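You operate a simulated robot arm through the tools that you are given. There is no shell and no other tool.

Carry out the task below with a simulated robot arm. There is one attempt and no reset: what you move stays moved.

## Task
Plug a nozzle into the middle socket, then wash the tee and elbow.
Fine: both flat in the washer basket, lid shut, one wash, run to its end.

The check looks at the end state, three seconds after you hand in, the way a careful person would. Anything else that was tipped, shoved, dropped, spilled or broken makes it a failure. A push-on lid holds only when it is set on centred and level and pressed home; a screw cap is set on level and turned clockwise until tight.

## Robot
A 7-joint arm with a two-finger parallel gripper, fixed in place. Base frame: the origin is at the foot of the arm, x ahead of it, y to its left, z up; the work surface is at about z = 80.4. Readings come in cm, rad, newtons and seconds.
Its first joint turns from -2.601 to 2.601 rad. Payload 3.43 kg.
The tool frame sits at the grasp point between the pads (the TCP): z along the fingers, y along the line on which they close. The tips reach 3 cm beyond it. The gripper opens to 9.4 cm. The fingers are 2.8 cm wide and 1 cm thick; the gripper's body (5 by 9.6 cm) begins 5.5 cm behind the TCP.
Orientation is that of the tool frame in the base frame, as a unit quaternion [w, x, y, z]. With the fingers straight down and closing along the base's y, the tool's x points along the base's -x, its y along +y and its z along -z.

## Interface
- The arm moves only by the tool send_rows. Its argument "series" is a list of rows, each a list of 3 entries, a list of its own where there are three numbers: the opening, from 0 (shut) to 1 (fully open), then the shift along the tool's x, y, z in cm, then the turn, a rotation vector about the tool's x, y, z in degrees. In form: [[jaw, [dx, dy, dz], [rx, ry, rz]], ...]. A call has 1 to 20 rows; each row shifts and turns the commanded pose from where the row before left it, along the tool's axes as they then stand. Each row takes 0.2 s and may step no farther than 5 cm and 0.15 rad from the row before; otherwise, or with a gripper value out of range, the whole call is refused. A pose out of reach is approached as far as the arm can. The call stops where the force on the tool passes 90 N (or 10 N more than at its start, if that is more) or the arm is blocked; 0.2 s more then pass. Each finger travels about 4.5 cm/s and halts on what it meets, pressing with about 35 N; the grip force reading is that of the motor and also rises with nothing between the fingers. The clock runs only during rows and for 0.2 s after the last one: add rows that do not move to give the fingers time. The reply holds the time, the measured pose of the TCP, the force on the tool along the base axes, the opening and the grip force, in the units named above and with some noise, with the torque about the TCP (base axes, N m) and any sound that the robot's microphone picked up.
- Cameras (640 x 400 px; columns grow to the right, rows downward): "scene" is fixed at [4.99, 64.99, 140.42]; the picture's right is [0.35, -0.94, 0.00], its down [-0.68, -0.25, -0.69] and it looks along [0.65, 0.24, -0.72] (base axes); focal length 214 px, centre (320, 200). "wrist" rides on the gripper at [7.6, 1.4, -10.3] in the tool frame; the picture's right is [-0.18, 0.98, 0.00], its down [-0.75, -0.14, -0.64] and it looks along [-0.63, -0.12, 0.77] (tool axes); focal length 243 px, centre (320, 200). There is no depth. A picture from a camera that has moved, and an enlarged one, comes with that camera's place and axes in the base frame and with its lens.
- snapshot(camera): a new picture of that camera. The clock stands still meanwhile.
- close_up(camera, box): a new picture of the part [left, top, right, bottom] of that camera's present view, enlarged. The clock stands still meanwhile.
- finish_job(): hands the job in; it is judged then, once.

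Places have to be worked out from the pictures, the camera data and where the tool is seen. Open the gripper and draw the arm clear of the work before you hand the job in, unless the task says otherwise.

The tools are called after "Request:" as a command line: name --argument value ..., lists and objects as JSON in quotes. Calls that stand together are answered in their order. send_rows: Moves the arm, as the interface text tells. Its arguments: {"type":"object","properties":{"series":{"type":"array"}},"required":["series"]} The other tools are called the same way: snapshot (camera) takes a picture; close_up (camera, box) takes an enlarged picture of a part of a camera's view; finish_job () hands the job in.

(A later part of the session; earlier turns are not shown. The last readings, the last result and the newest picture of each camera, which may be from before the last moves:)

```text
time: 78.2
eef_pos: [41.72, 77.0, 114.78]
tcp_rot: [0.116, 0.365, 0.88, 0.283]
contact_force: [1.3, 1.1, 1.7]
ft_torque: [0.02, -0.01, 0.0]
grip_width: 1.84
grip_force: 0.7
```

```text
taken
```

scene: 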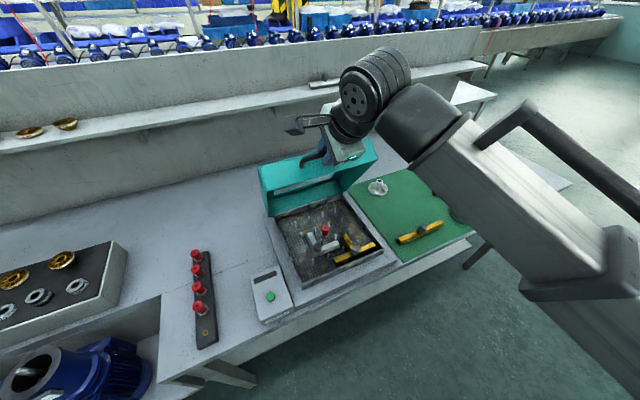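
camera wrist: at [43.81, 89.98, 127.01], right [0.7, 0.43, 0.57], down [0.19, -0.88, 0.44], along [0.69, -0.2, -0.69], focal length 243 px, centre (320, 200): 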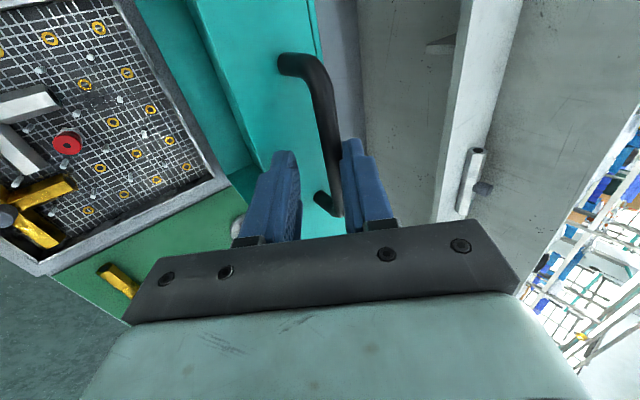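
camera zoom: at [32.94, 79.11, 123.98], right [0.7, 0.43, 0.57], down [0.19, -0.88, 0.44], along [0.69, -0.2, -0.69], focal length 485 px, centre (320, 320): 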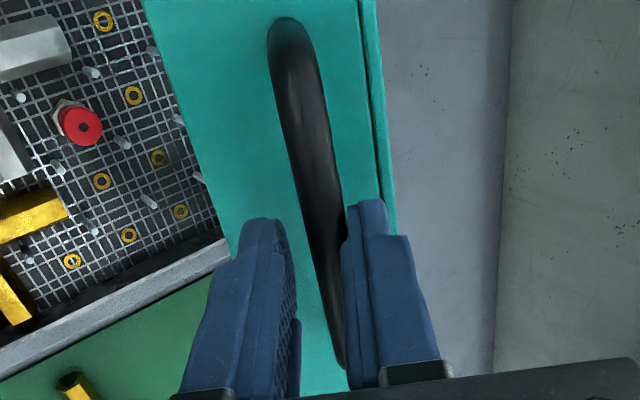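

The lid is at about 60° and following the fingers quietly, so its hinge seems damped. I continue along the arc, gradually turning the tool back toward vertical.

Request:
send_rows --series '[[0.19, [0, -1.32, -0.18], [2.5, 0, 0]], [0.19, [0, -1.32, -0.18], [2.5, 0, 0]], [0.19, [0, -1.28, 0.04], [2.5, 0, 0]], [0.19, [0, -1.28, 0.04], [2.5, 0, 0]], [0.19, [0, 0, 0], [0, 0, 0]]]'

Request:
close_up --camera "wrist" --box '[200, 40, 440, 240]'

Request:
snapshot --camera "scene"

```text
time: 79.4
eef_pos: [38.63, 73.8, 112.16]
tcp_rot: [0.084, 0.373, 0.901, 0.205]
contact_force: [0.6, 0.7, 0.2]
ft_torque: [-0.03, -0.03, 0.01]
grip_width: 1.84
grip_force: 0.8
```

```text
2.00 times, centred on (320, 140) of wrist
camera zoom: at [30.98, 77.12, 122.09], right [0.76, 0.5, 0.42], down [0.25, -0.82, 0.52], along [0.6, -0.29, -0.74], focal length 485 px, centre (320, 320)
```

zoom: 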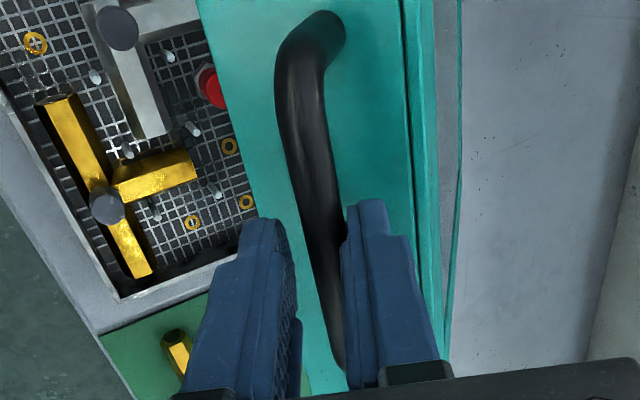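

```text
taken
```

scene: 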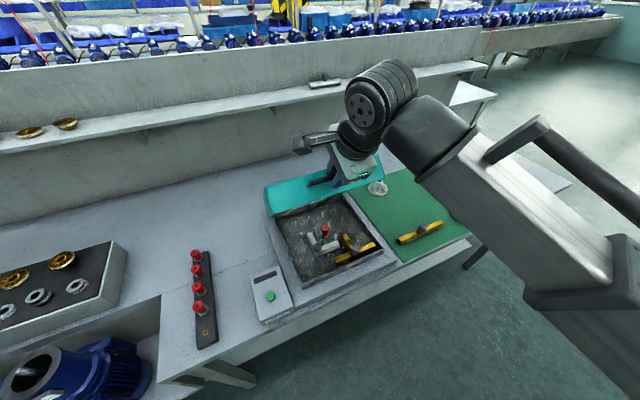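

Still tracking well with under 1 N on the tool. I continue down the arc.

Request:
send_rows --series '[[0.19, [0, -1.26, 0.28], [2.5, 0, 0]], [0.19, [0, -1.26, 0.28], [2.5, 0, 0]], [0.19, [0, -1.19, 0.5], [2.5, 0, 0]], [0.19, [0, -1.19, 0.5], [2.5, 0, 0]], [0.19, [0, 0, 0], [0, 0, 0]]]'

Request:
close_up --camera "wrist" --box '[200, 40, 440, 240]'

Request:
snapshot --camera "scene"

```text
time: 80.6
eef_pos: [35.61, 70.88, 108.9]
tcp_rot: [0.052, 0.379, 0.915, 0.126]
contact_force: [-0.4, 1.0, 0.1]
ft_torque: [0.03, -0.02, 0.03]
grip_width: 1.83
grip_force: 0.3
```

```text
2.00 times, centred on (320, 140) of wrist
camera zoom: at [29.28, 75.53, 119.2], right [0.8, 0.54, 0.26], down [0.32, -0.75, 0.58], along [0.51, -0.38, -0.77], focal length 485 px, centre (320, 320)
```

zoom: 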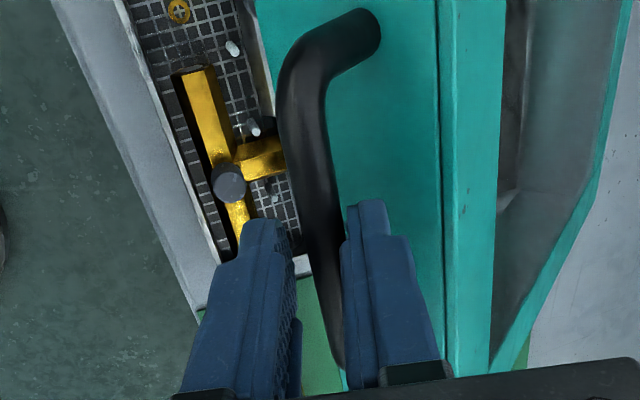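

```text
taken
```

scene: 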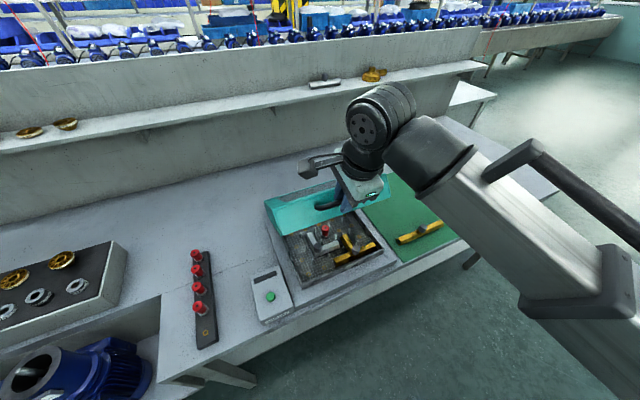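

The lid is at about 45° and under control. I continue lowering along the arc.

Request:
send_rows --series '[[0.19, [0, -1.08, 0.71], [2.5, 0, 0]], [0.19, [0, -1.08, 0.71], [2.5, 0, 0]], [0.19, [0, -1.0, 0.89], [0, 0, 0]], [0.19, [0, -1.0, 0.89], [0, 0, 0]], [0.19, [0, 0, 0], [0, 0, 0]]]'

Request:
close_up --camera "wrist" --box '[200, 40, 440, 240]'

Request:
close_up --camera "scene" --box '[250, 140, 410, 280]'

```text
time: 81.8
eef_pos: [33.38, 68.7, 104.98]
tcp_rot: [0.034, 0.381, 0.92, 0.086]
contact_force: [0.2, -0.4, -0.5]
ft_torque: [0.01, 0.02, -0.01]
grip_width: 1.79
grip_force: 0.2
```

```text
2.00 times, centred on (320, 140) of wrist
camera zoom: at [27.6, 73.84, 115.31], right [0.81, 0.55, 0.18], down [0.35, -0.71, 0.6], along [0.46, -0.43, -0.78], focal length 485 px, centre (320, 320)
```

zoom: 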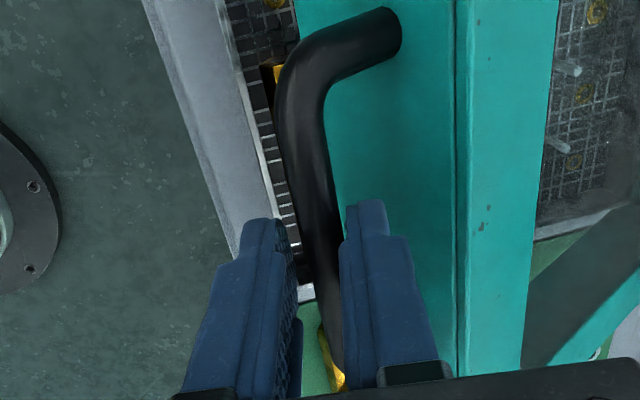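

```text
2.86 times, centred on (330, 210) of scene
camera zoom: at [4.99, 64.99, 140.42], right [0.35, -0.94, 0.0], down [-0.68, -0.25, -0.69], along [0.65, 0.24, -0.72], focal length 613 px, centre (291, 171)
```

zoom: 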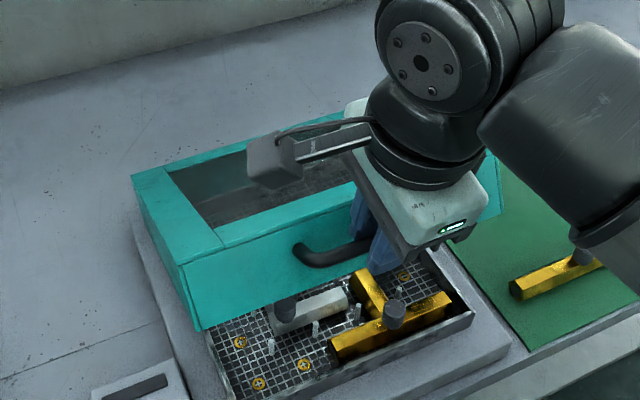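

The lid is about 35° open with the bar still caged. I continue down toward 20°.

Request:
send_rows --series '[[0.19, [0, -0.91, 0.97], [0, 0, 0]], [0.19, [0, -0.91, 0.97], [0, 0, 0]], [0.19, [0, -0.83, 1.06], [0, 0, 0]], [0.19, [0, -0.83, 1.06], [0, 0, 0]], [0.19, [0, 0, 0], [0, 0, 0]]]'

Request:
close_up --camera "wrist" --box '[200, 40, 440, 240]'

Request:
close_up --camera "scene" --box '[250, 140, 410, 280]'

```text
time: 83.0
eef_pos: [31.36, 66.76, 100.2]
tcp_rot: [0.034, 0.381, 0.92, 0.085]
contact_force: [1.3, 0.4, 0.3]
ft_torque: [0.01, 0.01, 0.01]
grip_width: 1.83
grip_force: 0.1
```

```text
2.00 times, centred on (320, 140) of wrist
camera zoom: at [25.7, 71.93, 110.65], right [0.81, 0.55, 0.18], down [0.35, -0.72, 0.6], along [0.46, -0.43, -0.78], focal length 485 px, centre (320, 320)
```

zoom: 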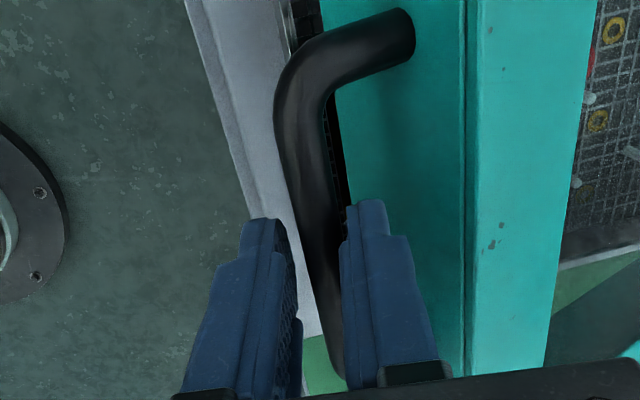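

```text
2.86 times, centred on (330, 210) of scene
camera zoom: at [4.99, 64.99, 140.42], right [0.35, -0.94, 0.0], down [-0.68, -0.25, -0.69], along [0.65, 0.24, -0.72], focal length 613 px, centre (291, 171)
```

zoom: 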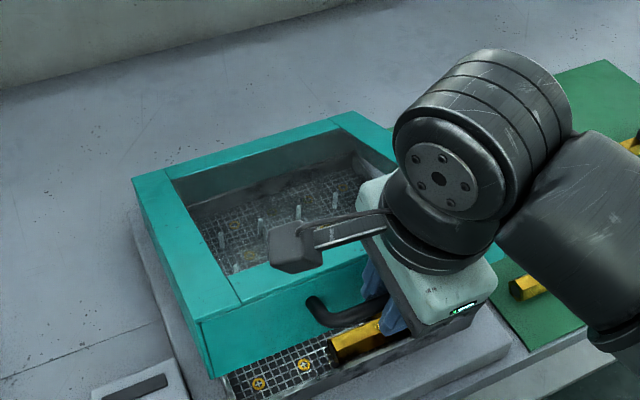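

Nearly there at about 20–25° open. I continue the last part of the arc slowly.

Request:
send_rows --series '[[0.19, [0, -0.73, 1.12], [0, 0, 0]], [0.19, [0, -0.73, 1.12], [0, 0, 0]], [0.19, [0, -0.63, 1.18], [0, 0, 0]], [0.19, [0, 0, 0], [0, 0, 0]]]'

Request:
close_up --camera "wrist" --box '[200, 40, 440, 240]'

Request:
close_up --camera "scene" --box '[250, 140, 410, 280]'

```text
time: 84.0
eef_pos: [30.36, 65.48, 96.42]
tcp_rot: [0.035, 0.381, 0.92, 0.086]
contact_force: [0.8, 1.1, -0.2]
ft_torque: [0.02, 0.03, -0.03]
grip_width: 1.82
grip_force: 0.2
```

```text
2.00 times, centred on (320, 140) of wrist
camera zoom: at [24.65, 70.82, 106.82], right [0.81, 0.55, 0.18], down [0.35, -0.72, 0.6], along [0.46, -0.43, -0.78], focal length 485 px, centre (320, 320)
```

zoom: 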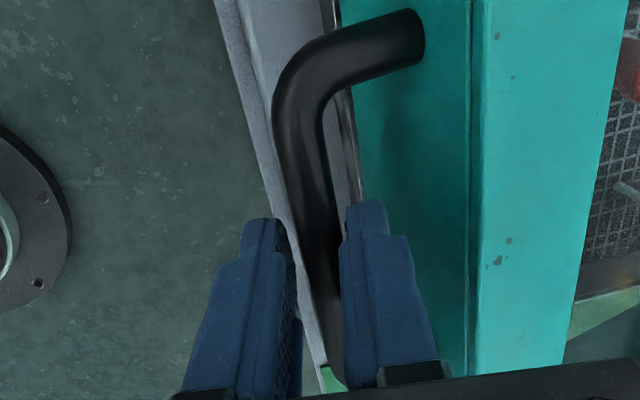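

```text
2.86 times, centred on (330, 210) of scene
camera zoom: at [4.99, 64.99, 140.42], right [0.35, -0.94, 0.0], down [-0.68, -0.25, -0.69], along [0.65, 0.24, -0.72], focal length 613 px, centre (291, 171)
```

zoom: 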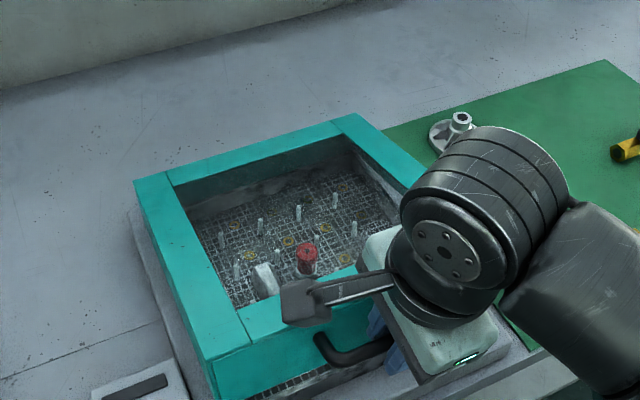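

About 17° remains. I close on the bar to hold it and guide it down the rest of the way.

Request:
send_rows --series '[[0.19, [0, 0, 0.4], [0, 0, 0]], [0.1, [0, 0, 0], [0, 0, 0]], [0, [0, 0, 0], [0, 0, 0]], [0, [0, 0, 0], [0, 0, 0]]]'

Request:
close_up --camera "wrist" --box '[200, 40, 440, 240]'

```text
time: 85.0
eef_pos: [30.53, 65.72, 96.16]
tcp_rot: [0.035, 0.38, 0.92, 0.086]
contact_force: [5.2, 4.1, -3.8]
ft_torque: [0.01, -0.11, 1.25]
grip_width: 1.19
grip_force: 45.1
```

```text
2.00 times, centred on (320, 140) of wrist
camera zoom: at [24.73, 70.88, 106.49], right [0.81, 0.55, 0.18], down [0.35, -0.71, 0.6], along [0.46, -0.43, -0.78], focal length 485 px, centre (320, 320)
```

zoom: 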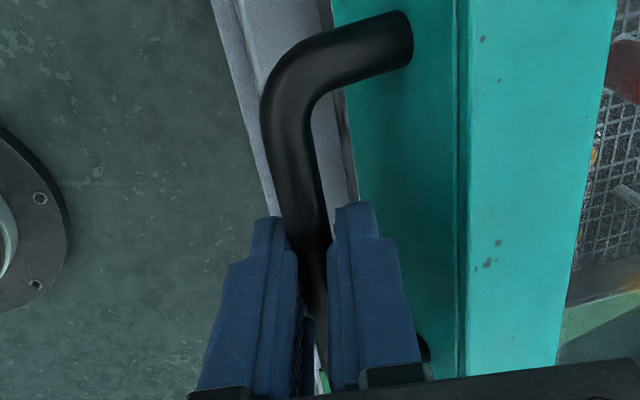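

The bar is gripped at 1.19 cm. I lower it gently along the arc, checking forces.

Request:
send_rows --series '[[0, [0, -0.28, 0.5], [0, 0, 0]], [0, [0, -0.28, 0.5], [0, 0, 0]], [0, [0, -0.26, 0.5], [0, 0, 0]], [0, [0, -0.26, 0.5], [0, 0, 0]], [0, [0, 0, 0], [0, 0, 0]]]'

Request:
close_up --camera "scene" --box '[250, 140, 410, 280]'

```text
time: 86.2
eef_pos: [29.96, 65.24, 93.99]
tcp_rot: [0.034, 0.381, 0.92, 0.085]
contact_force: [-4.5, 3.7, -1.3]
ft_torque: [-0.59, -0.59, 1.13]
grip_width: 1.19
grip_force: 45.0
```

```text
2.86 times, centred on (330, 210) of scene
camera zoom: at [4.99, 64.99, 140.42], right [0.35, -0.94, 0.0], down [-0.68, -0.25, -0.69], along [0.65, 0.24, -0.72], focal length 613 px, centre (291, 171)
```

zoom: 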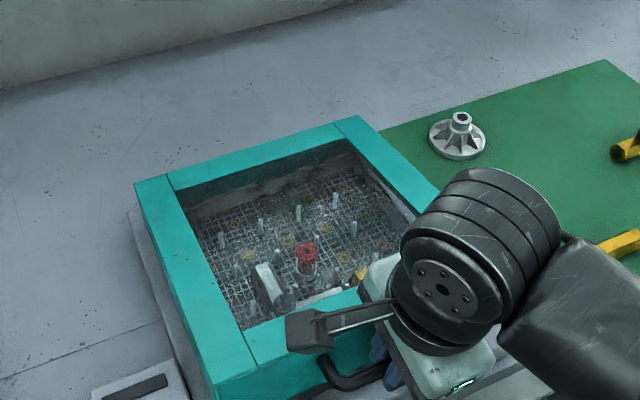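

Forces stay small, so I keep lowering.

Request:
send_rows --series '[[0, [0, -0.25, 0.5], [0, 0, 0]], [0, [0, -0.24, 0.5], [0, 0, 0]], [0, [0, -0.22, 0.5], [0, 0, 0]], [0, [0, 0, 0], [0, 0, 0]]]'

Request:
close_up --camera "scene" --box '[250, 140, 410, 280]'

Request:
close_up --camera "wrist" --box '[200, 40, 440, 240]'

```text
time: 87.2
eef_pos: [29.62, 64.99, 92.46]
tcp_rot: [0.035, 0.381, 0.92, 0.086]
contact_force: [4.4, -3.3, -2.5]
ft_torque: [-0.58, -0.67, 1.09]
grip_width: 1.19
grip_force: 44.8
```

```text
2.86 times, centred on (330, 210) of scene
camera zoom: at [4.99, 64.99, 140.42], right [0.35, -0.94, 0.0], down [-0.68, -0.25, -0.69], along [0.65, 0.24, -0.72], focal length 613 px, centre (291, 171)
```

zoom: 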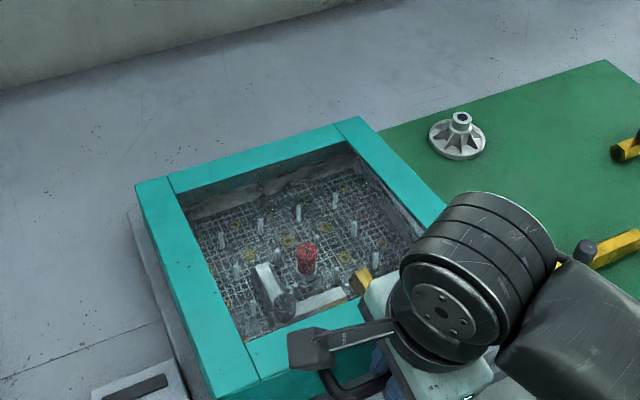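

```text
2.00 times, centred on (320, 140) of wrist
camera zoom: at [23.95, 70.12, 102.74], right [0.81, 0.55, 0.18], down [0.35, -0.71, 0.6], along [0.46, -0.43, -0.78], focal length 485 px, centre (320, 320)
```

zoom: 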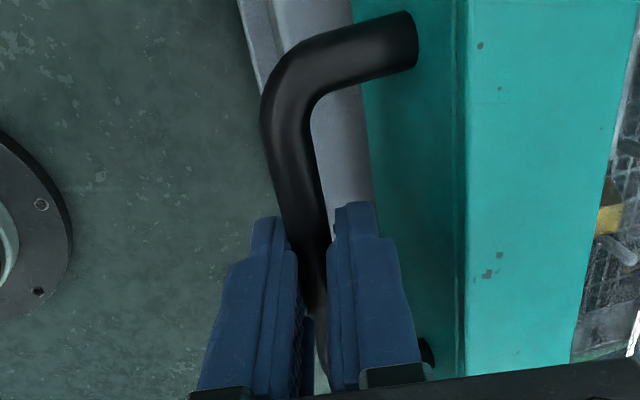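

Almost shut. I continue in 0.3 cm steps until the lid seats.

Request:
send_rows --series '[[0, [0, -0.1, 0.3], [0, 0, 0]], [0, [0, -0.1, 0.3], [0, 0, 0]], [0, [0, 0, 0], [0, 0, 0]]]'

Request:
close_up --camera "scene" --box '[250, 140, 410, 280]'

```text
time: 88.0
eef_pos: [29.64, 64.73, 91.64]
tcp_rot: [0.034, 0.381, 0.92, 0.084]
contact_force: [-4.0, -14.9, -0.4]
ft_torque: [-1.11, -0.95, 1.01]
grip_width: 1.19
grip_force: 44.9
```

```text
2.86 times, centred on (330, 210) of scene
camera zoom: at [4.99, 64.99, 140.42], right [0.35, -0.94, 0.0], down [-0.68, -0.25, -0.69], along [0.65, 0.24, -0.72], focal length 613 px, centre (291, 171)
```

zoom: 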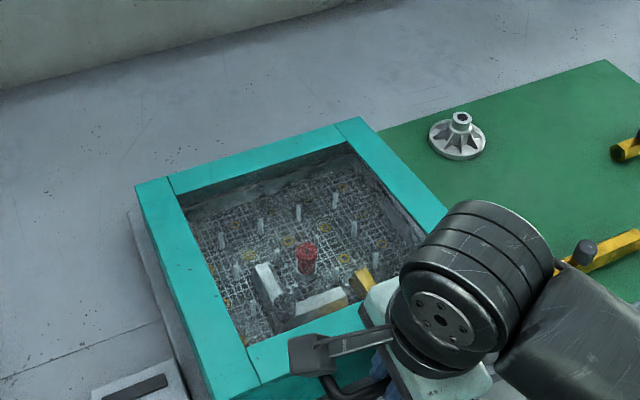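

A small side force shows the bar wants to go slightly nearer to me. I follow that and keep lowering.

Request:
send_rows --series '[[0, [0, -0.25, 0.25], [0, 0, 0]], [0, [0, -0.1, 0.3], [0, 0, 0]], [0, [0, -0.05, 0.3], [0, 0, 0]], [0, [0, 0, 0], [0, 0, 0]]]'

Request:
close_up --camera "scene" --box '[250, 140, 410, 280]'

```text
time: 89.0
eef_pos: [29.45, 64.78, 90.91]
tcp_rot: [0.034, 0.382, 0.92, 0.085]
contact_force: [2.6, -16.9, -0.1]
ft_torque: [-0.72, -0.63, 1.11]
grip_width: 1.16
grip_force: 45.5
```

```text
2.86 times, centred on (330, 210) of scene
camera zoom: at [4.99, 64.99, 140.42], right [0.35, -0.94, 0.0], down [-0.68, -0.25, -0.69], along [0.65, 0.24, -0.72], focal length 613 px, centre (291, 171)
```

zoom: 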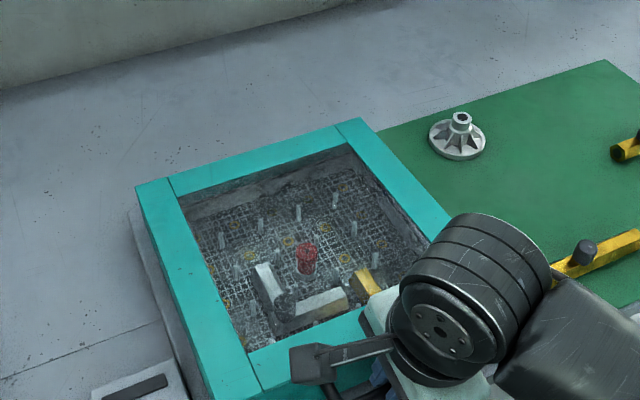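

The lid keeps going down and hasn't seated yet. I continue in small steps, watching for upward force.

Request:
send_rows --series '[[0, [0, -0.05, 0.3], [0, 0, 0]], [0, [0, 0, 0.3], [0, 0, 0]], [0, [0, 0, 0], [0, 0, 0]]]'

Request:
close_up --camera "scene" --box '[250, 160, 410, 300]'

Request:
close_up --camera "wrist" --box '[200, 40, 440, 240]'

```text
time: 89.8
eef_pos: [29.37, 64.64, 90.36]
tcp_rot: [0.035, 0.381, 0.92, 0.083]
contact_force: [0.7, -29.1, -0.1]
ft_torque: [-0.32, 0.01, 1.29]
grip_width: 1.18
grip_force: 45.1
```

```text
2.86 times, centred on (330, 230) of scene
camera zoom: at [4.99, 64.99, 140.42], right [0.35, -0.94, 0.0], down [-0.68, -0.25, -0.69], along [0.65, 0.24, -0.72], focal length 613 px, centre (291, 114)
```

zoom: 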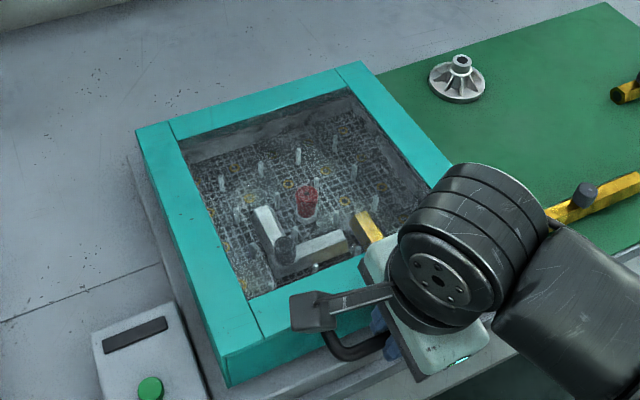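

```text
2.00 times, centred on (320, 140) of wrist
camera zoom: at [23.69, 69.87, 100.6], right [0.81, 0.55, 0.18], down [0.35, -0.71, 0.61], along [0.46, -0.43, -0.78], focal length 485 px, centre (320, 320)
```

zoom: 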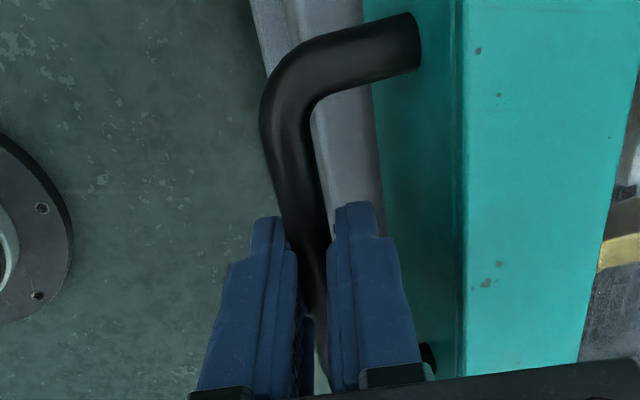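

The side load has built up to about 20 N, so I ease the hand toward it and lower a little more.

Request:
send_rows --series '[[0, [-0.15, -0.2, 0.1], [0, 0, 0]], [0, [0, -0.05, 0.25], [0, 0, 0]], [0, [0, 0, 0], [0, 0, 0]]]'

Request:
close_up --camera "scene" --box '[250, 160, 410, 300]'

```text
time: 90.6
eef_pos: [29.31, 64.55, 89.76]
tcp_rot: [0.034, 0.381, 0.92, 0.085]
contact_force: [-6.9, -15.1, -1.4]
ft_torque: [-1.07, -0.88, 1.06]
grip_width: 1.19
grip_force: 44.4
```

```text
2.86 times, centred on (330, 230) of scene
camera zoom: at [4.99, 64.99, 140.42], right [0.35, -0.94, 0.0], down [-0.68, -0.25, -0.69], along [0.65, 0.24, -0.72], focal length 613 px, centre (291, 114)
```

zoom: 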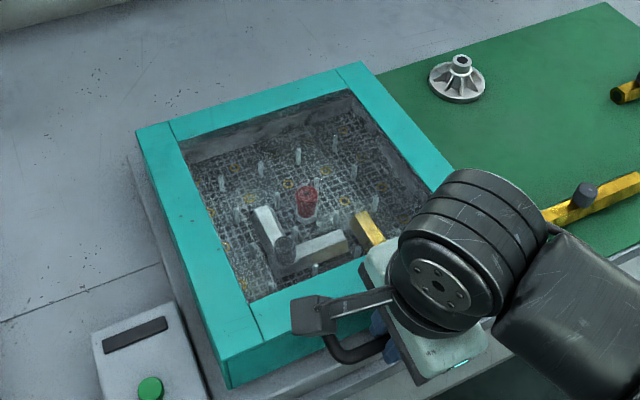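

Still descending freely. The lid probably seats on the slab around the basket, so I continue in 0.2 cm steps.

Request:
send_rows --series '[[0, [0, -0.12, 0.2], [0, 0, 0]], [0, [0, -0.05, 0.2], [0, 0, 0]], [0, [0, 0, 0], [0, 0, 0]]]'

Request:
close_up --camera "scene" --box '[260, 240, 340, 290]'

```text
time: 91.4
eef_pos: [29.29, 64.48, 89.4]
tcp_rot: [0.034, 0.38, 0.92, 0.087]
contact_force: [-6.4, -10.7, -2.3]
ft_torque: [-0.46, -0.27, 1.21]
grip_width: 1.15
grip_force: 45.2
```

```text
8.00 times, centred on (300, 265) of scene
camera zoom: at [4.99, 64.99, 140.42], right [0.35, -0.94, 0.0], down [-0.68, -0.25, -0.69], along [0.65, 0.24, -0.72], focal length 1716 px, centre (480, -320)
```

zoom: 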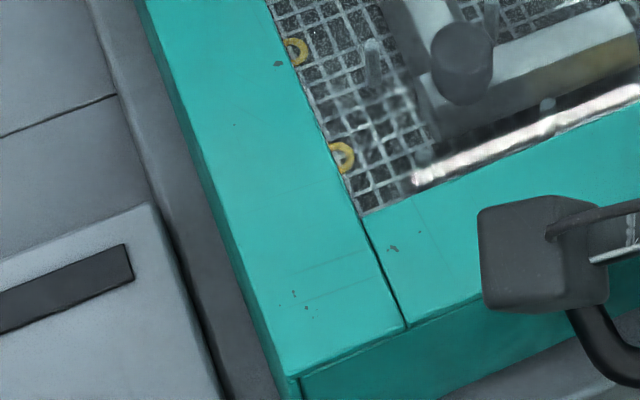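

I look at the lower front edge of the lid to see how far it is from the slab.

Request:
close_up --camera "scene" --box '[275, 270, 375, 330]'

Request:
close_up --camera "scene" --box '[240, 170, 320, 300]'

```text
6.40 times, centred on (325, 300) of scene
camera zoom: at [4.99, 64.99, 140.42], right [0.35, -0.94, 0.0], down [-0.68, -0.25, -0.69], along [0.65, 0.24, -0.72], focal length 1373 px, centre (288, -440)
```

zoom: 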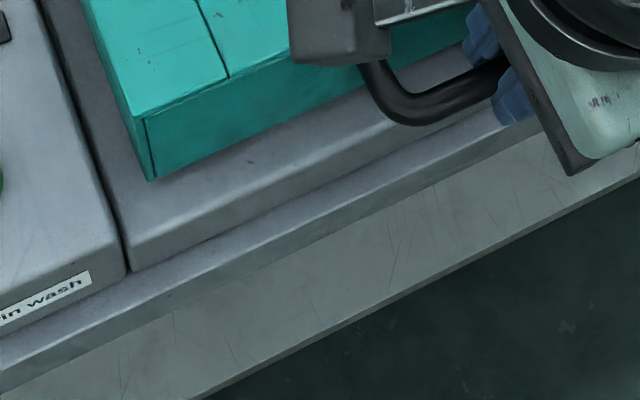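

```text
3.08 times, centred on (280, 235) of scene
camera zoom: at [4.99, 64.99, 140.42], right [0.35, -0.94, 0.0], down [-0.68, -0.25, -0.69], along [0.65, 0.24, -0.72], focal length 660 px, centre (443, 92)
```

zoom: 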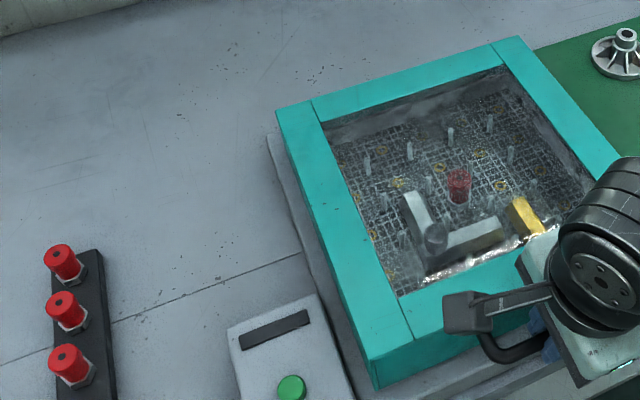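

The lid's lower edge is very close to the slab. I continue lowering in small steps until it is firmly seated.

Request:
send_rows --series '[[0, [0, -0.08, 0.2], [0, 0, 0]], [0, [0, -0.05, 0.2], [0, 0, 0]], [0, [0, 0, 0.2], [0, 0, 0]], [0, [0, 0, 0], [0, 0, 0]]]'

Request:
close_up --camera "scene" --box '[275, 270, 375, 330]'

```text
time: 92.4
eef_pos: [29.3, 64.52, 88.85]
tcp_rot: [0.034, 0.38, 0.92, 0.085]
contact_force: [-14.6, -2.6, -0.7]
ft_torque: [-0.66, -0.51, 1.12]
grip_width: 1.18
grip_force: 45.2
```

```text
6.40 times, centred on (325, 300) of scene
camera zoom: at [4.99, 64.99, 140.42], right [0.35, -0.94, 0.0], down [-0.68, -0.25, -0.69], along [0.65, 0.24, -0.72], focal length 1373 px, centre (288, -440)
```

zoom: 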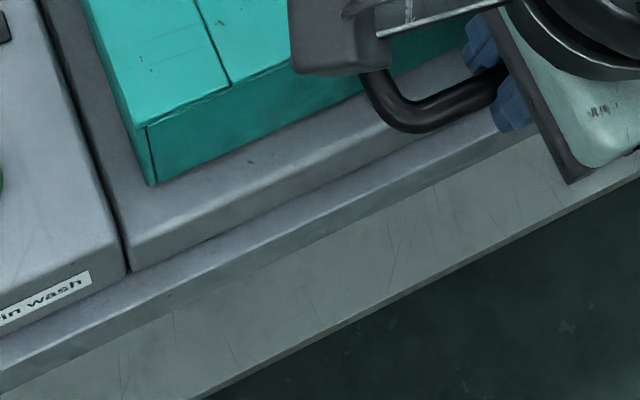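

It is still moving down (the corner dropped another few pixels), so I continue.

Request:
send_rows --series '[[0, [0, -0.05, 0.2], [0, 0, 0]], [0, [0, 0, 0.2], [0, 0, 0]], [0, [0, 0, 0.2], [0, 0, 0]], [0, [0, 0, 0], [0, 0, 0]]]'

Request:
close_up --camera "scene" --box '[275, 270, 375, 330]'

```text
time: 93.4
eef_pos: [29.41, 64.46, 88.24]
tcp_rot: [0.033, 0.382, 0.919, 0.087]
contact_force: [-23.1, -2.4, 30.2]
ft_torque: [-0.08, 0.18, 1.31]
grip_width: 1.19
grip_force: 45.1
```

```text
6.40 times, centred on (325, 300) of scene
camera zoom: at [4.99, 64.99, 140.42], right [0.35, -0.94, 0.0], down [-0.68, -0.25, -0.69], along [0.65, 0.24, -0.72], focal length 1373 px, centre (288, -440)
```

zoom: 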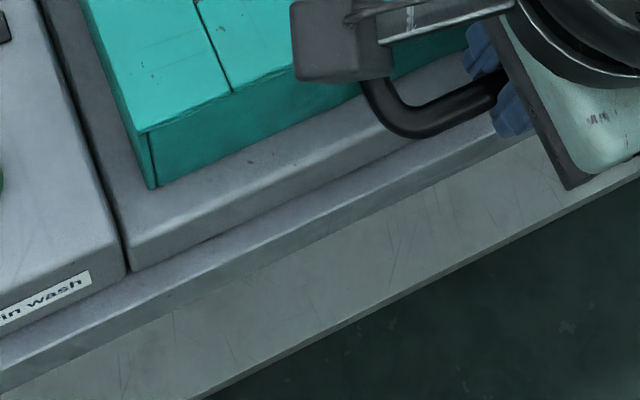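

About 30 N upward means the lid is seated on the slab. I release the bar and withdraw straight up the finger axis.

Request:
send_rows --series '[[0.1, [0, 0, -0.1], [0, 0, 0]], [0.25, [0, 0, 0], [0, 0, 0]], [0.28, [0, 0, 0], [0, 0, 0]], [0.28, [0, 0, 0], [0, 0, 0]], [0.28, [0, 0, -1.5], [0, 0, 0]], [0.28, [0, 0, -2], [0, 0, 0]], [0.28, [0, 0, -3], [0, 0, 0]], [0.28, [0, 0, 0], [0, 0, 0]]]'

Request:
close_up --camera "scene" --box '[240, 170, 400, 310]'

Request:
snapshot --camera "wrist"

```text
time: 95.2
eef_pos: [28.59, 63.54, 94.61]
tcp_rot: [0.035, 0.382, 0.919, 0.085]
contact_force: [-0.7, -0.5, -0.2]
ft_torque: [-0.01, 0.03, -0.01]
grip_width: 2.64
grip_force: 0.0
```

```text
2.86 times, centred on (320, 240) of scene
camera zoom: at [4.99, 64.99, 140.42], right [0.35, -0.94, 0.0], down [-0.68, -0.25, -0.69], along [0.65, 0.24, -0.72], focal length 613 px, centre (320, 86)
```

zoom: 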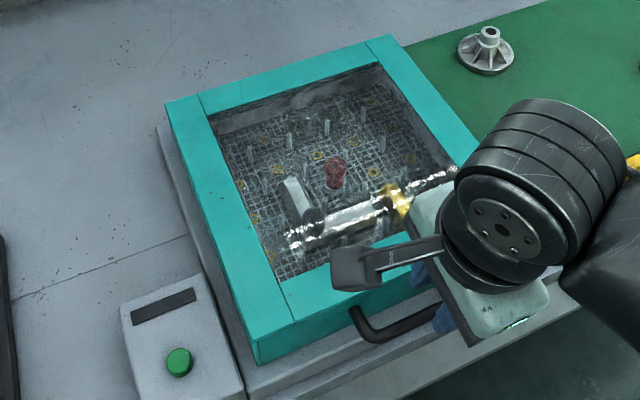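

```text
taken
camera wrist: at [22.84, 68.77, 105.03], right [0.81, 0.55, 0.18], down [0.35, -0.72, 0.6], along [0.46, -0.43, -0.78], focal length 243 px, centre (320, 200)
```

wrist: 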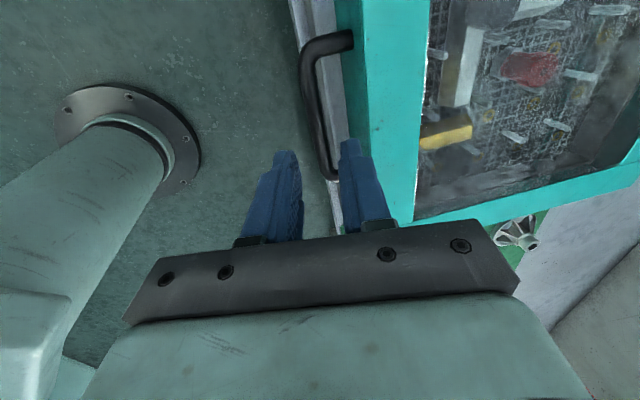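

The lid now looks shut. I raise the arm clear, square the tool to vertical and inspect the whole washer.

Request:
send_rows --series '[[0.2, [0, 0, -4], [2.6, 0, 0]], [0.1, [0, 0, -4], [2.7, 0, 0]], [0, [0, 0, -4], [2.7, 0, 0]], [0, [4.5, 0, 0], [2.7, 0, 0]], [0, [4.5, 1, 0], [0, 0, 0]], [0, [4.5, 1, 0], [0, 0, 0]], [0, [0, 0, 0], [0, 0, 0]]]'

Request:
snapshot --camera "scene"

Request:
snapshot --camera "wrist"

Request:
close_up --camera "scene" --box '[240, 170, 400, 330]'

```text
time: 96.8
eef_pos: [19.26, 73.61, 106.61]
tcp_rot: [-0.002, 0.383, 0.924, -0.001]
contact_force: [-0.3, -1.5, -0.8]
ft_torque: [-0.01, -0.01, 0.01]
grip_width: 0.0
grip_force: 33.3
```

```text
taken
```

scene: 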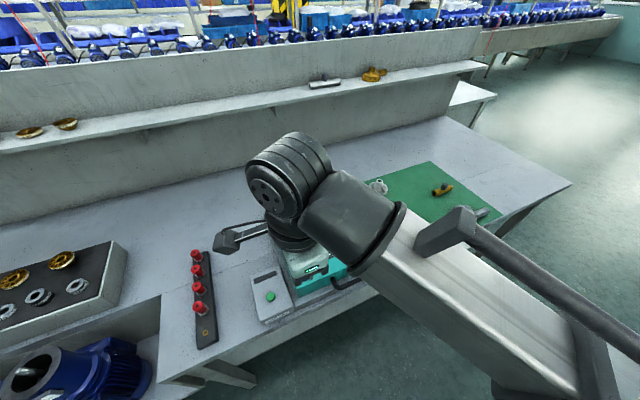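

```text
taken
camera wrist: at [14.94, 80.11, 116.98], right [0.83, 0.56, 0.0], down [0.43, -0.63, 0.64], along [0.36, -0.53, -0.77], focal length 243 px, centre (320, 200)
```

wrist: 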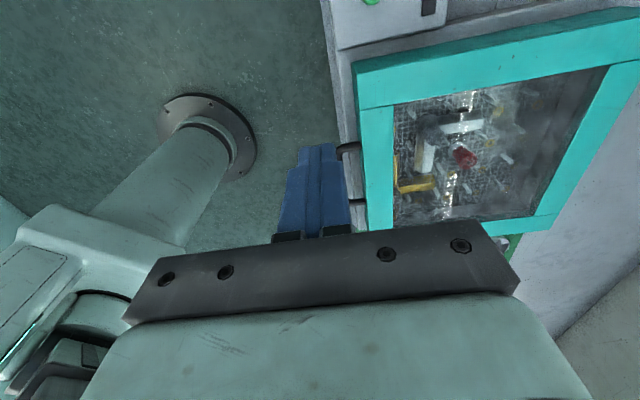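

```text
2.50 times, centred on (320, 250) of scene
camera zoom: at [4.99, 64.99, 140.42], right [0.35, -0.94, 0.0], down [-0.68, -0.25, -0.69], along [0.65, 0.24, -0.72], focal length 536 px, centre (320, 75)
```

zoom: 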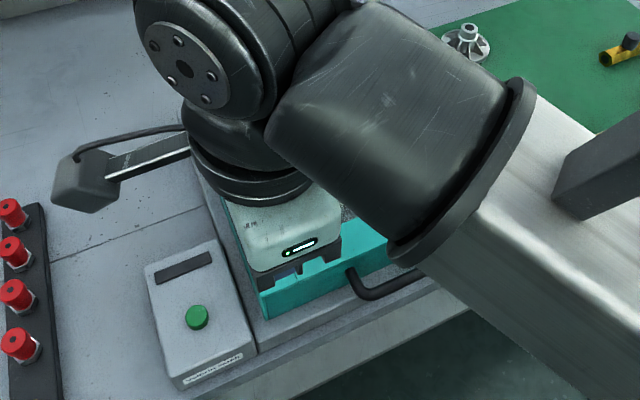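

I turn the tool back so the wrist camera looks away from the arm, which gives a clear view of the button and the shut lid.

Request:
send_rows --series '[[0, [0, 0, 0], [0, 0, -8]], [0, [0, 0, 0], [0, 0, -8]], [0, [0, 0, 0], [0, 0, -8]], [0, [0, 0, 0], [0, 0, -8]], [0, [0, 0, 0], [0, 0, -8]], [0, [0, 0, 0], [0, 0, -8]], [0, [0, 0, 0], [0, 0, -8]], [0, [0, 0, 0], [0, 0, -8]], [0, [0, 0, 0], [0, 0, -8]], [0, [0, 0, 0], [0, 0, -8]], [0, [0, 0, 0], [0, 0, -8]], [0, [0, 0, 0], [0, 0, -2]], [0, [0, 3.5, 0], [0, 0, 0]], [0, [0, 3.5, 0], [0, 0, 0]], [0, [0, 0, 0], [0, 0, 0]]]'

Request:
snapshot --camera "wrist"

Request:
close_up --camera "scene" --box '[230, 150, 400, 330]'

```text
time: 100.0
eef_pos: [14.21, 78.47, 106.54]
tcp_rot: [-0.001, -0.383, 0.924, 0.001]
contact_force: [0.6, 0.0, 0.2]
ft_torque: [0.03, -0.01, 0.03]
grip_width: 0.01
grip_force: 33.1
```

```text
taken
camera wrist: at [7.92, 74.16, 116.87], right [-0.56, 0.83, 0.0], down [0.63, 0.43, 0.64], along [0.53, 0.36, -0.77], focal length 243 px, centre (320, 200)
```

wrist: 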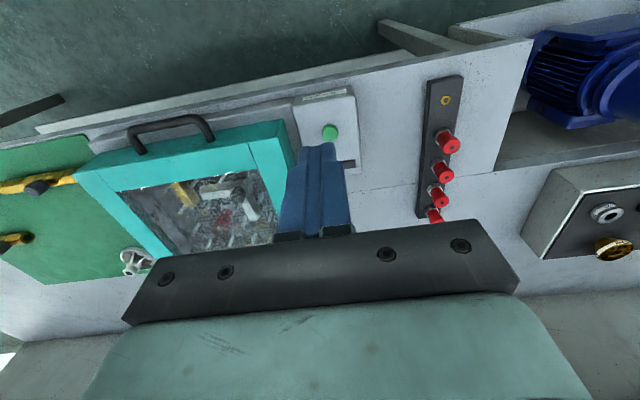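

```text
2.22 times, centred on (315, 240) of scene
camera zoom: at [4.99, 64.99, 140.42], right [0.35, -0.94, 0.0], down [-0.68, -0.25, -0.69], along [0.65, 0.24, -0.72], focal length 477 px, centre (331, 111)
```

zoom: 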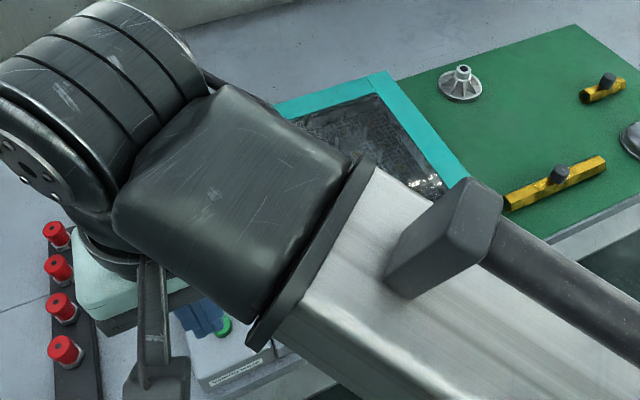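

I zoom the wrist camera on the lid and the button.

Request:
close_up --camera "wrist" --box '[70, 80, 310, 270]'

Request:
close_up --camera "wrist" --box '[270, 70, 380, 180]'

```text
2.11 times, centred on (190, 175) of wrist
camera zoom: at [7.92, 74.16, 116.87], right [-0.56, 0.83, 0.0], down [0.63, 0.43, 0.64], along [0.53, 0.36, -0.77], focal length 511 px, centre (594, 253)
```

zoom: 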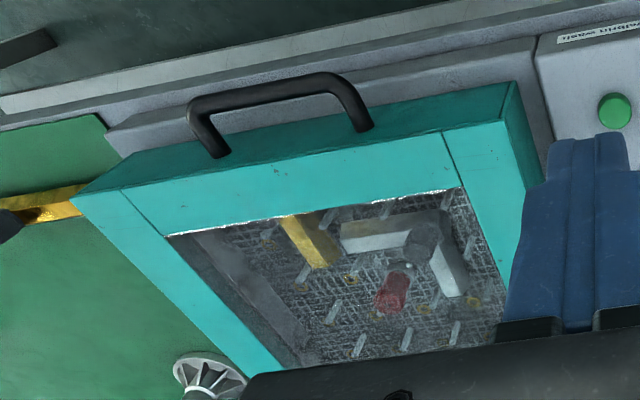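

```text
3.64 times, centred on (325, 125) of wrist
camera zoom: at [7.92, 74.16, 116.87], right [-0.56, 0.83, 0.0], down [0.63, 0.43, 0.64], along [0.53, 0.36, -0.77], focal length 882 px, centre (302, 473)
```

zoom: 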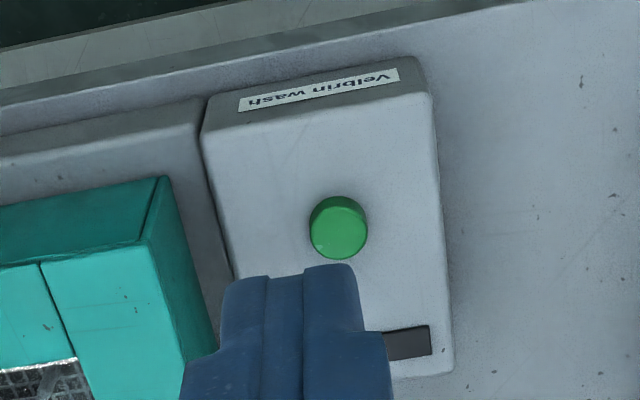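

The lid sits level and shut. To be sure it is home, I'll press lightly on its front frame with closed fingers before starting the wash, so I move above the front strip.

Request:
send_rows --series '[[0, [-1.6, -3.6, 0], [0, 0, 0]], [0, [-1.6, -3.6, 0], [0, 0, 0]], [0, [-1.6, -3.6, 0], [0, 0, 0]], [0, [-1.6, -3.6, 0], [0, 0, 0]], [0, [0, 0, 4], [0, 0, 0]], [0, [0, 0, 4], [0, 0, 0]], [0, [0, 0, 1.5], [0, 0, 0]], [0, [0, 0, 0], [0, 0, 0]]]'

Request:
snapshot --camera "wrist"

Request:
close_up --camera "scene" --box '[250, 190, 390, 320]'

```text
time: 101.8
eef_pos: [29.08, 72.68, 97.19]
tcp_rot: [0.0, -0.383, 0.924, 0.001]
contact_force: [-0.4, -0.1, 0.6]
ft_torque: [0.0, 0.02, -0.04]
grip_width: 0.0
grip_force: 33.0
```

```text
taken
camera wrist: at [22.61, 68.4, 107.42], right [-0.56, 0.83, 0.0], down [0.63, 0.43, 0.64], along [0.53, 0.36, -0.77], focal length 243 px, centre (320, 200)
```

wrist: 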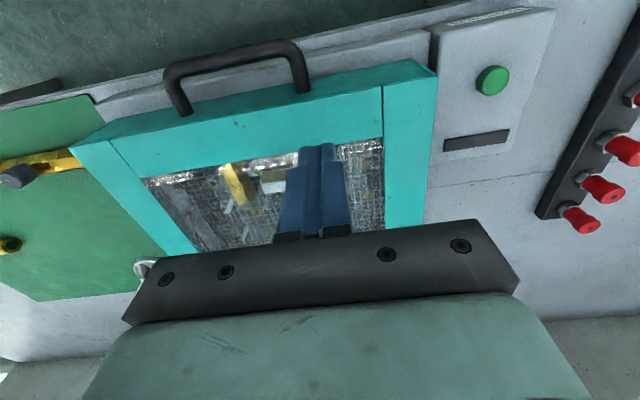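

```text
3.08 times, centred on (320, 255) of scene
camera zoom: at [4.99, 64.99, 140.42], right [0.35, -0.94, 0.0], down [-0.68, -0.25, -0.69], along [0.65, 0.24, -0.72], focal length 660 px, centre (320, 31)
```

zoom: 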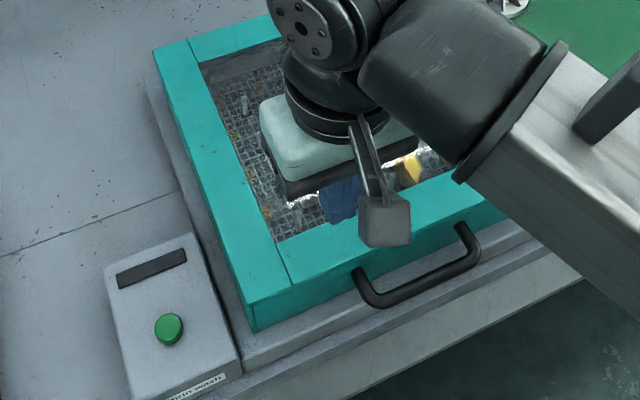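

The finger axis falls on the middle of the teal front strip. I lower until contact and press lightly.

Request:
send_rows --series '[[0, [0, 0, 1.5], [0, 0, 0]], [0, [0, 0, 1.5], [0, 0, 0]], [0, [0, 0, 0.5], [0, 0, 0]], [0, [0, 0, 0.5], [0, 0, 0]], [0, [0, 0, 0], [0, 0, 0]]]'

```text
time: 103.0
eef_pos: [29.04, 72.52, 93.1]
tcp_rot: [-0.001, -0.383, 0.924, 0.0]
contact_force: [0.2, 1.3, 0.0]
ft_torque: [0.03, 0.02, -0.02]
grip_width: 0.0
grip_force: 32.8
```

No contact yet, so I go further down in small steps.

Request:
send_rows --series '[[0, [0, 0, 0.4], [0, 0, 0]], [0, [0, 0, 0.4], [0, 0, 0]], [0, [0, 0, 0.3], [0, 0, 0]], [0, [0, 0, 0], [0, 0, 0]]]'

Request:
close_up --camera "wrist" --box '[220, 60, 420, 220]'

```text
time: 103.8
eef_pos: [29.08, 72.63, 92.78]
tcp_rot: [-0.001, -0.382, 0.924, 0.003]
contact_force: [-3.8, -10.3, 28.0]
ft_torque: [-0.6, 0.31, -0.01]
grip_width: 0.0
grip_force: 33.2
stopped in row 4: the force on the tool passed its limit at 99 N (the readings are from after the stop); the commanded pose is now the measured one
```

```text
2.50 times, centred on (320, 140) of wrist
camera zoom: at [22.61, 68.33, 103.05], right [-0.56, 0.83, 0.0], down [0.63, 0.43, 0.64], along [0.53, 0.37, -0.77], focal length 606 px, centre (320, 350)
```

zoom: 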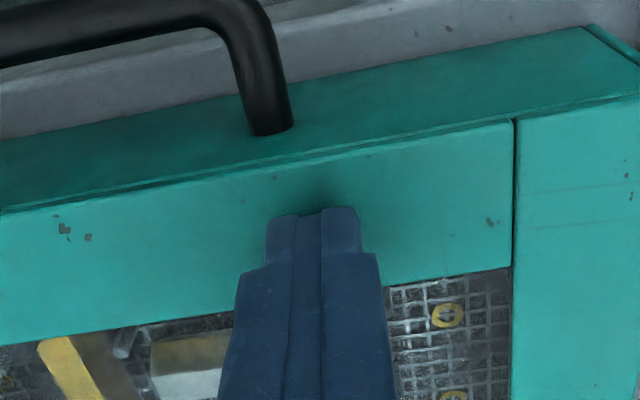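

The press met a firm stop, peaking at 99 N before it halted, so the lid is solidly down. I back off straight up and check that nothing changed.

Request:
send_rows --series '[[0, [0, 0, -1], [0, 0, 0]], [0, [0, 0, -3], [0, 0, 0]], [0, [0, 0, -4], [0, 0, 0]], [0, [0, 0, -4], [0, 0, 0]], [0, [1, 4.5, 0], [0, 0, 0]], [0, [1, 4.5, 0], [0, 0, 0]], [0, [1, 4.5, 0], [0, 0, 0]], [0, [0, 0, 0], [0, 0, 0]]]'

Request:
snapshot --camera "wrist"

Request:
close_up --camera "wrist" --box '[60, 60, 360, 240]'

Request:
close_up --camera "scene" --box '[240, 170, 400, 320]'

```text
time: 105.6
eef_pos: [17.33, 79.94, 104.42]
tcp_rot: [0.0, -0.382, 0.924, 0.003]
contact_force: [-0.3, 0.7, 0.1]
ft_torque: [0.0, -0.02, -0.02]
grip_width: 0.0
grip_force: 32.9
```

```text
taken
camera wrist: at [10.86, 75.76, 114.74], right [-0.56, 0.83, 0.0], down [0.63, 0.43, 0.64], along [0.53, 0.37, -0.77], focal length 243 px, centre (320, 200)
```

wrist: 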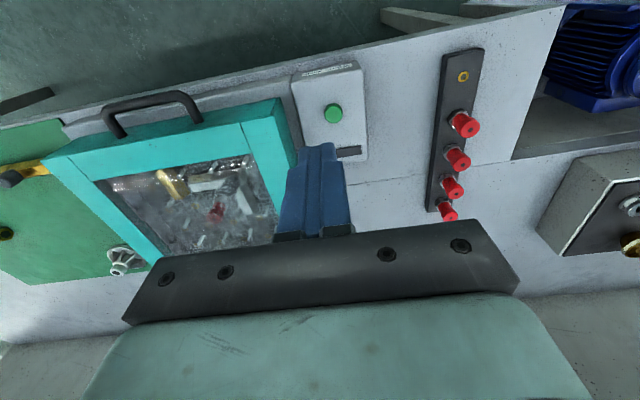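

```text
2.13 times, centred on (210, 150) of wrist
camera zoom: at [10.86, 75.76, 114.74], right [-0.56, 0.83, 0.0], down [0.63, 0.43, 0.64], along [0.53, 0.37, -0.77], focal length 518 px, centre (555, 307)
```

zoom: 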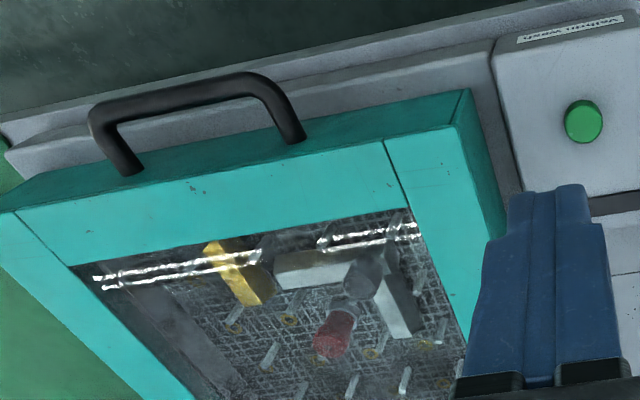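

```text
2.67 times, centred on (320, 245) of scene
camera zoom: at [4.99, 64.99, 140.42], right [0.35, -0.94, 0.0], down [-0.68, -0.25, -0.69], along [0.65, 0.24, -0.72], focal length 572 px, centre (320, 80)
```

zoom: 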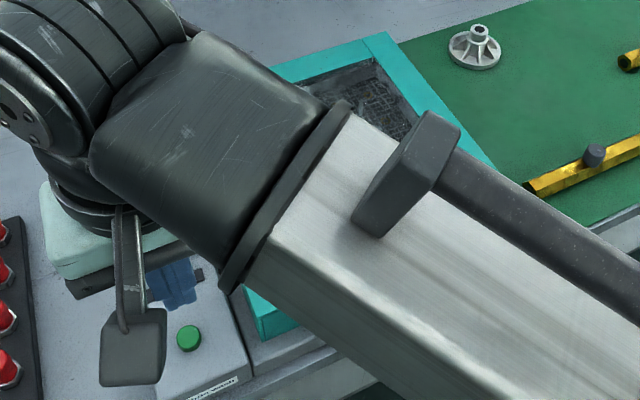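

The parts are undisturbed and the lid is shut. I move above the green button, estimated at p≈-45.5, q≈71.3, to localise it precisely.

Request:
send_rows --series '[[0, [-2.4, 1.2, 2], [0, 0, 0]], [0, [0, 0, 2], [0, 0, 0]], [0, [0, 0, 0], [0, 0, 0]]]'

Request:
close_up --camera "wrist" --box '[250, 50, 390, 190]'

Request:
close_up --camera "scene" --box '[240, 260, 310, 325]'

```text
time: 106.4
eef_pos: [18.16, 82.55, 100.67]
tcp_rot: [0.001, -0.383, 0.924, 0.003]
contact_force: [-0.3, -0.1, -0.4]
ft_torque: [-0.01, 0.02, -0.03]
grip_width: 0.02
grip_force: 33.0
```

```text
2.86 times, centred on (320, 120) of wrist
camera zoom: at [11.75, 78.39, 110.87], right [-0.56, 0.83, 0.01], down [0.63, 0.43, 0.64], along [0.53, 0.37, -0.77], focal length 693 px, centre (320, 429)
```

zoom: 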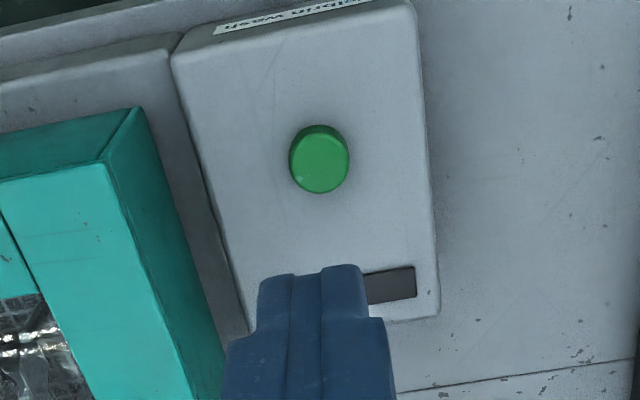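

```text
6.15 times, centred on (275, 292) of scene
camera zoom: at [4.99, 64.99, 140.42], right [0.35, -0.94, 0.0], down [-0.68, -0.25, -0.69], along [0.65, 0.24, -0.72], focal length 1320 px, centre (597, -369)
```

zoom: 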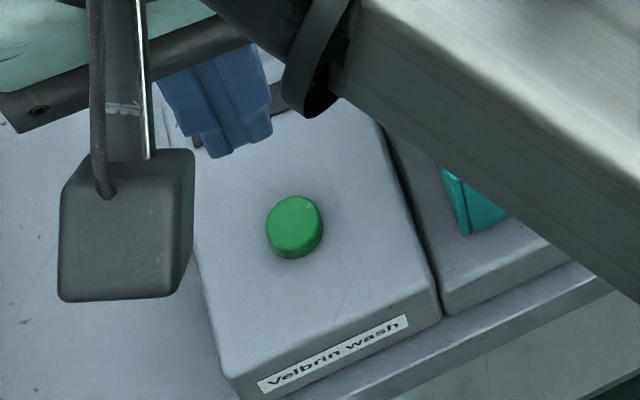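

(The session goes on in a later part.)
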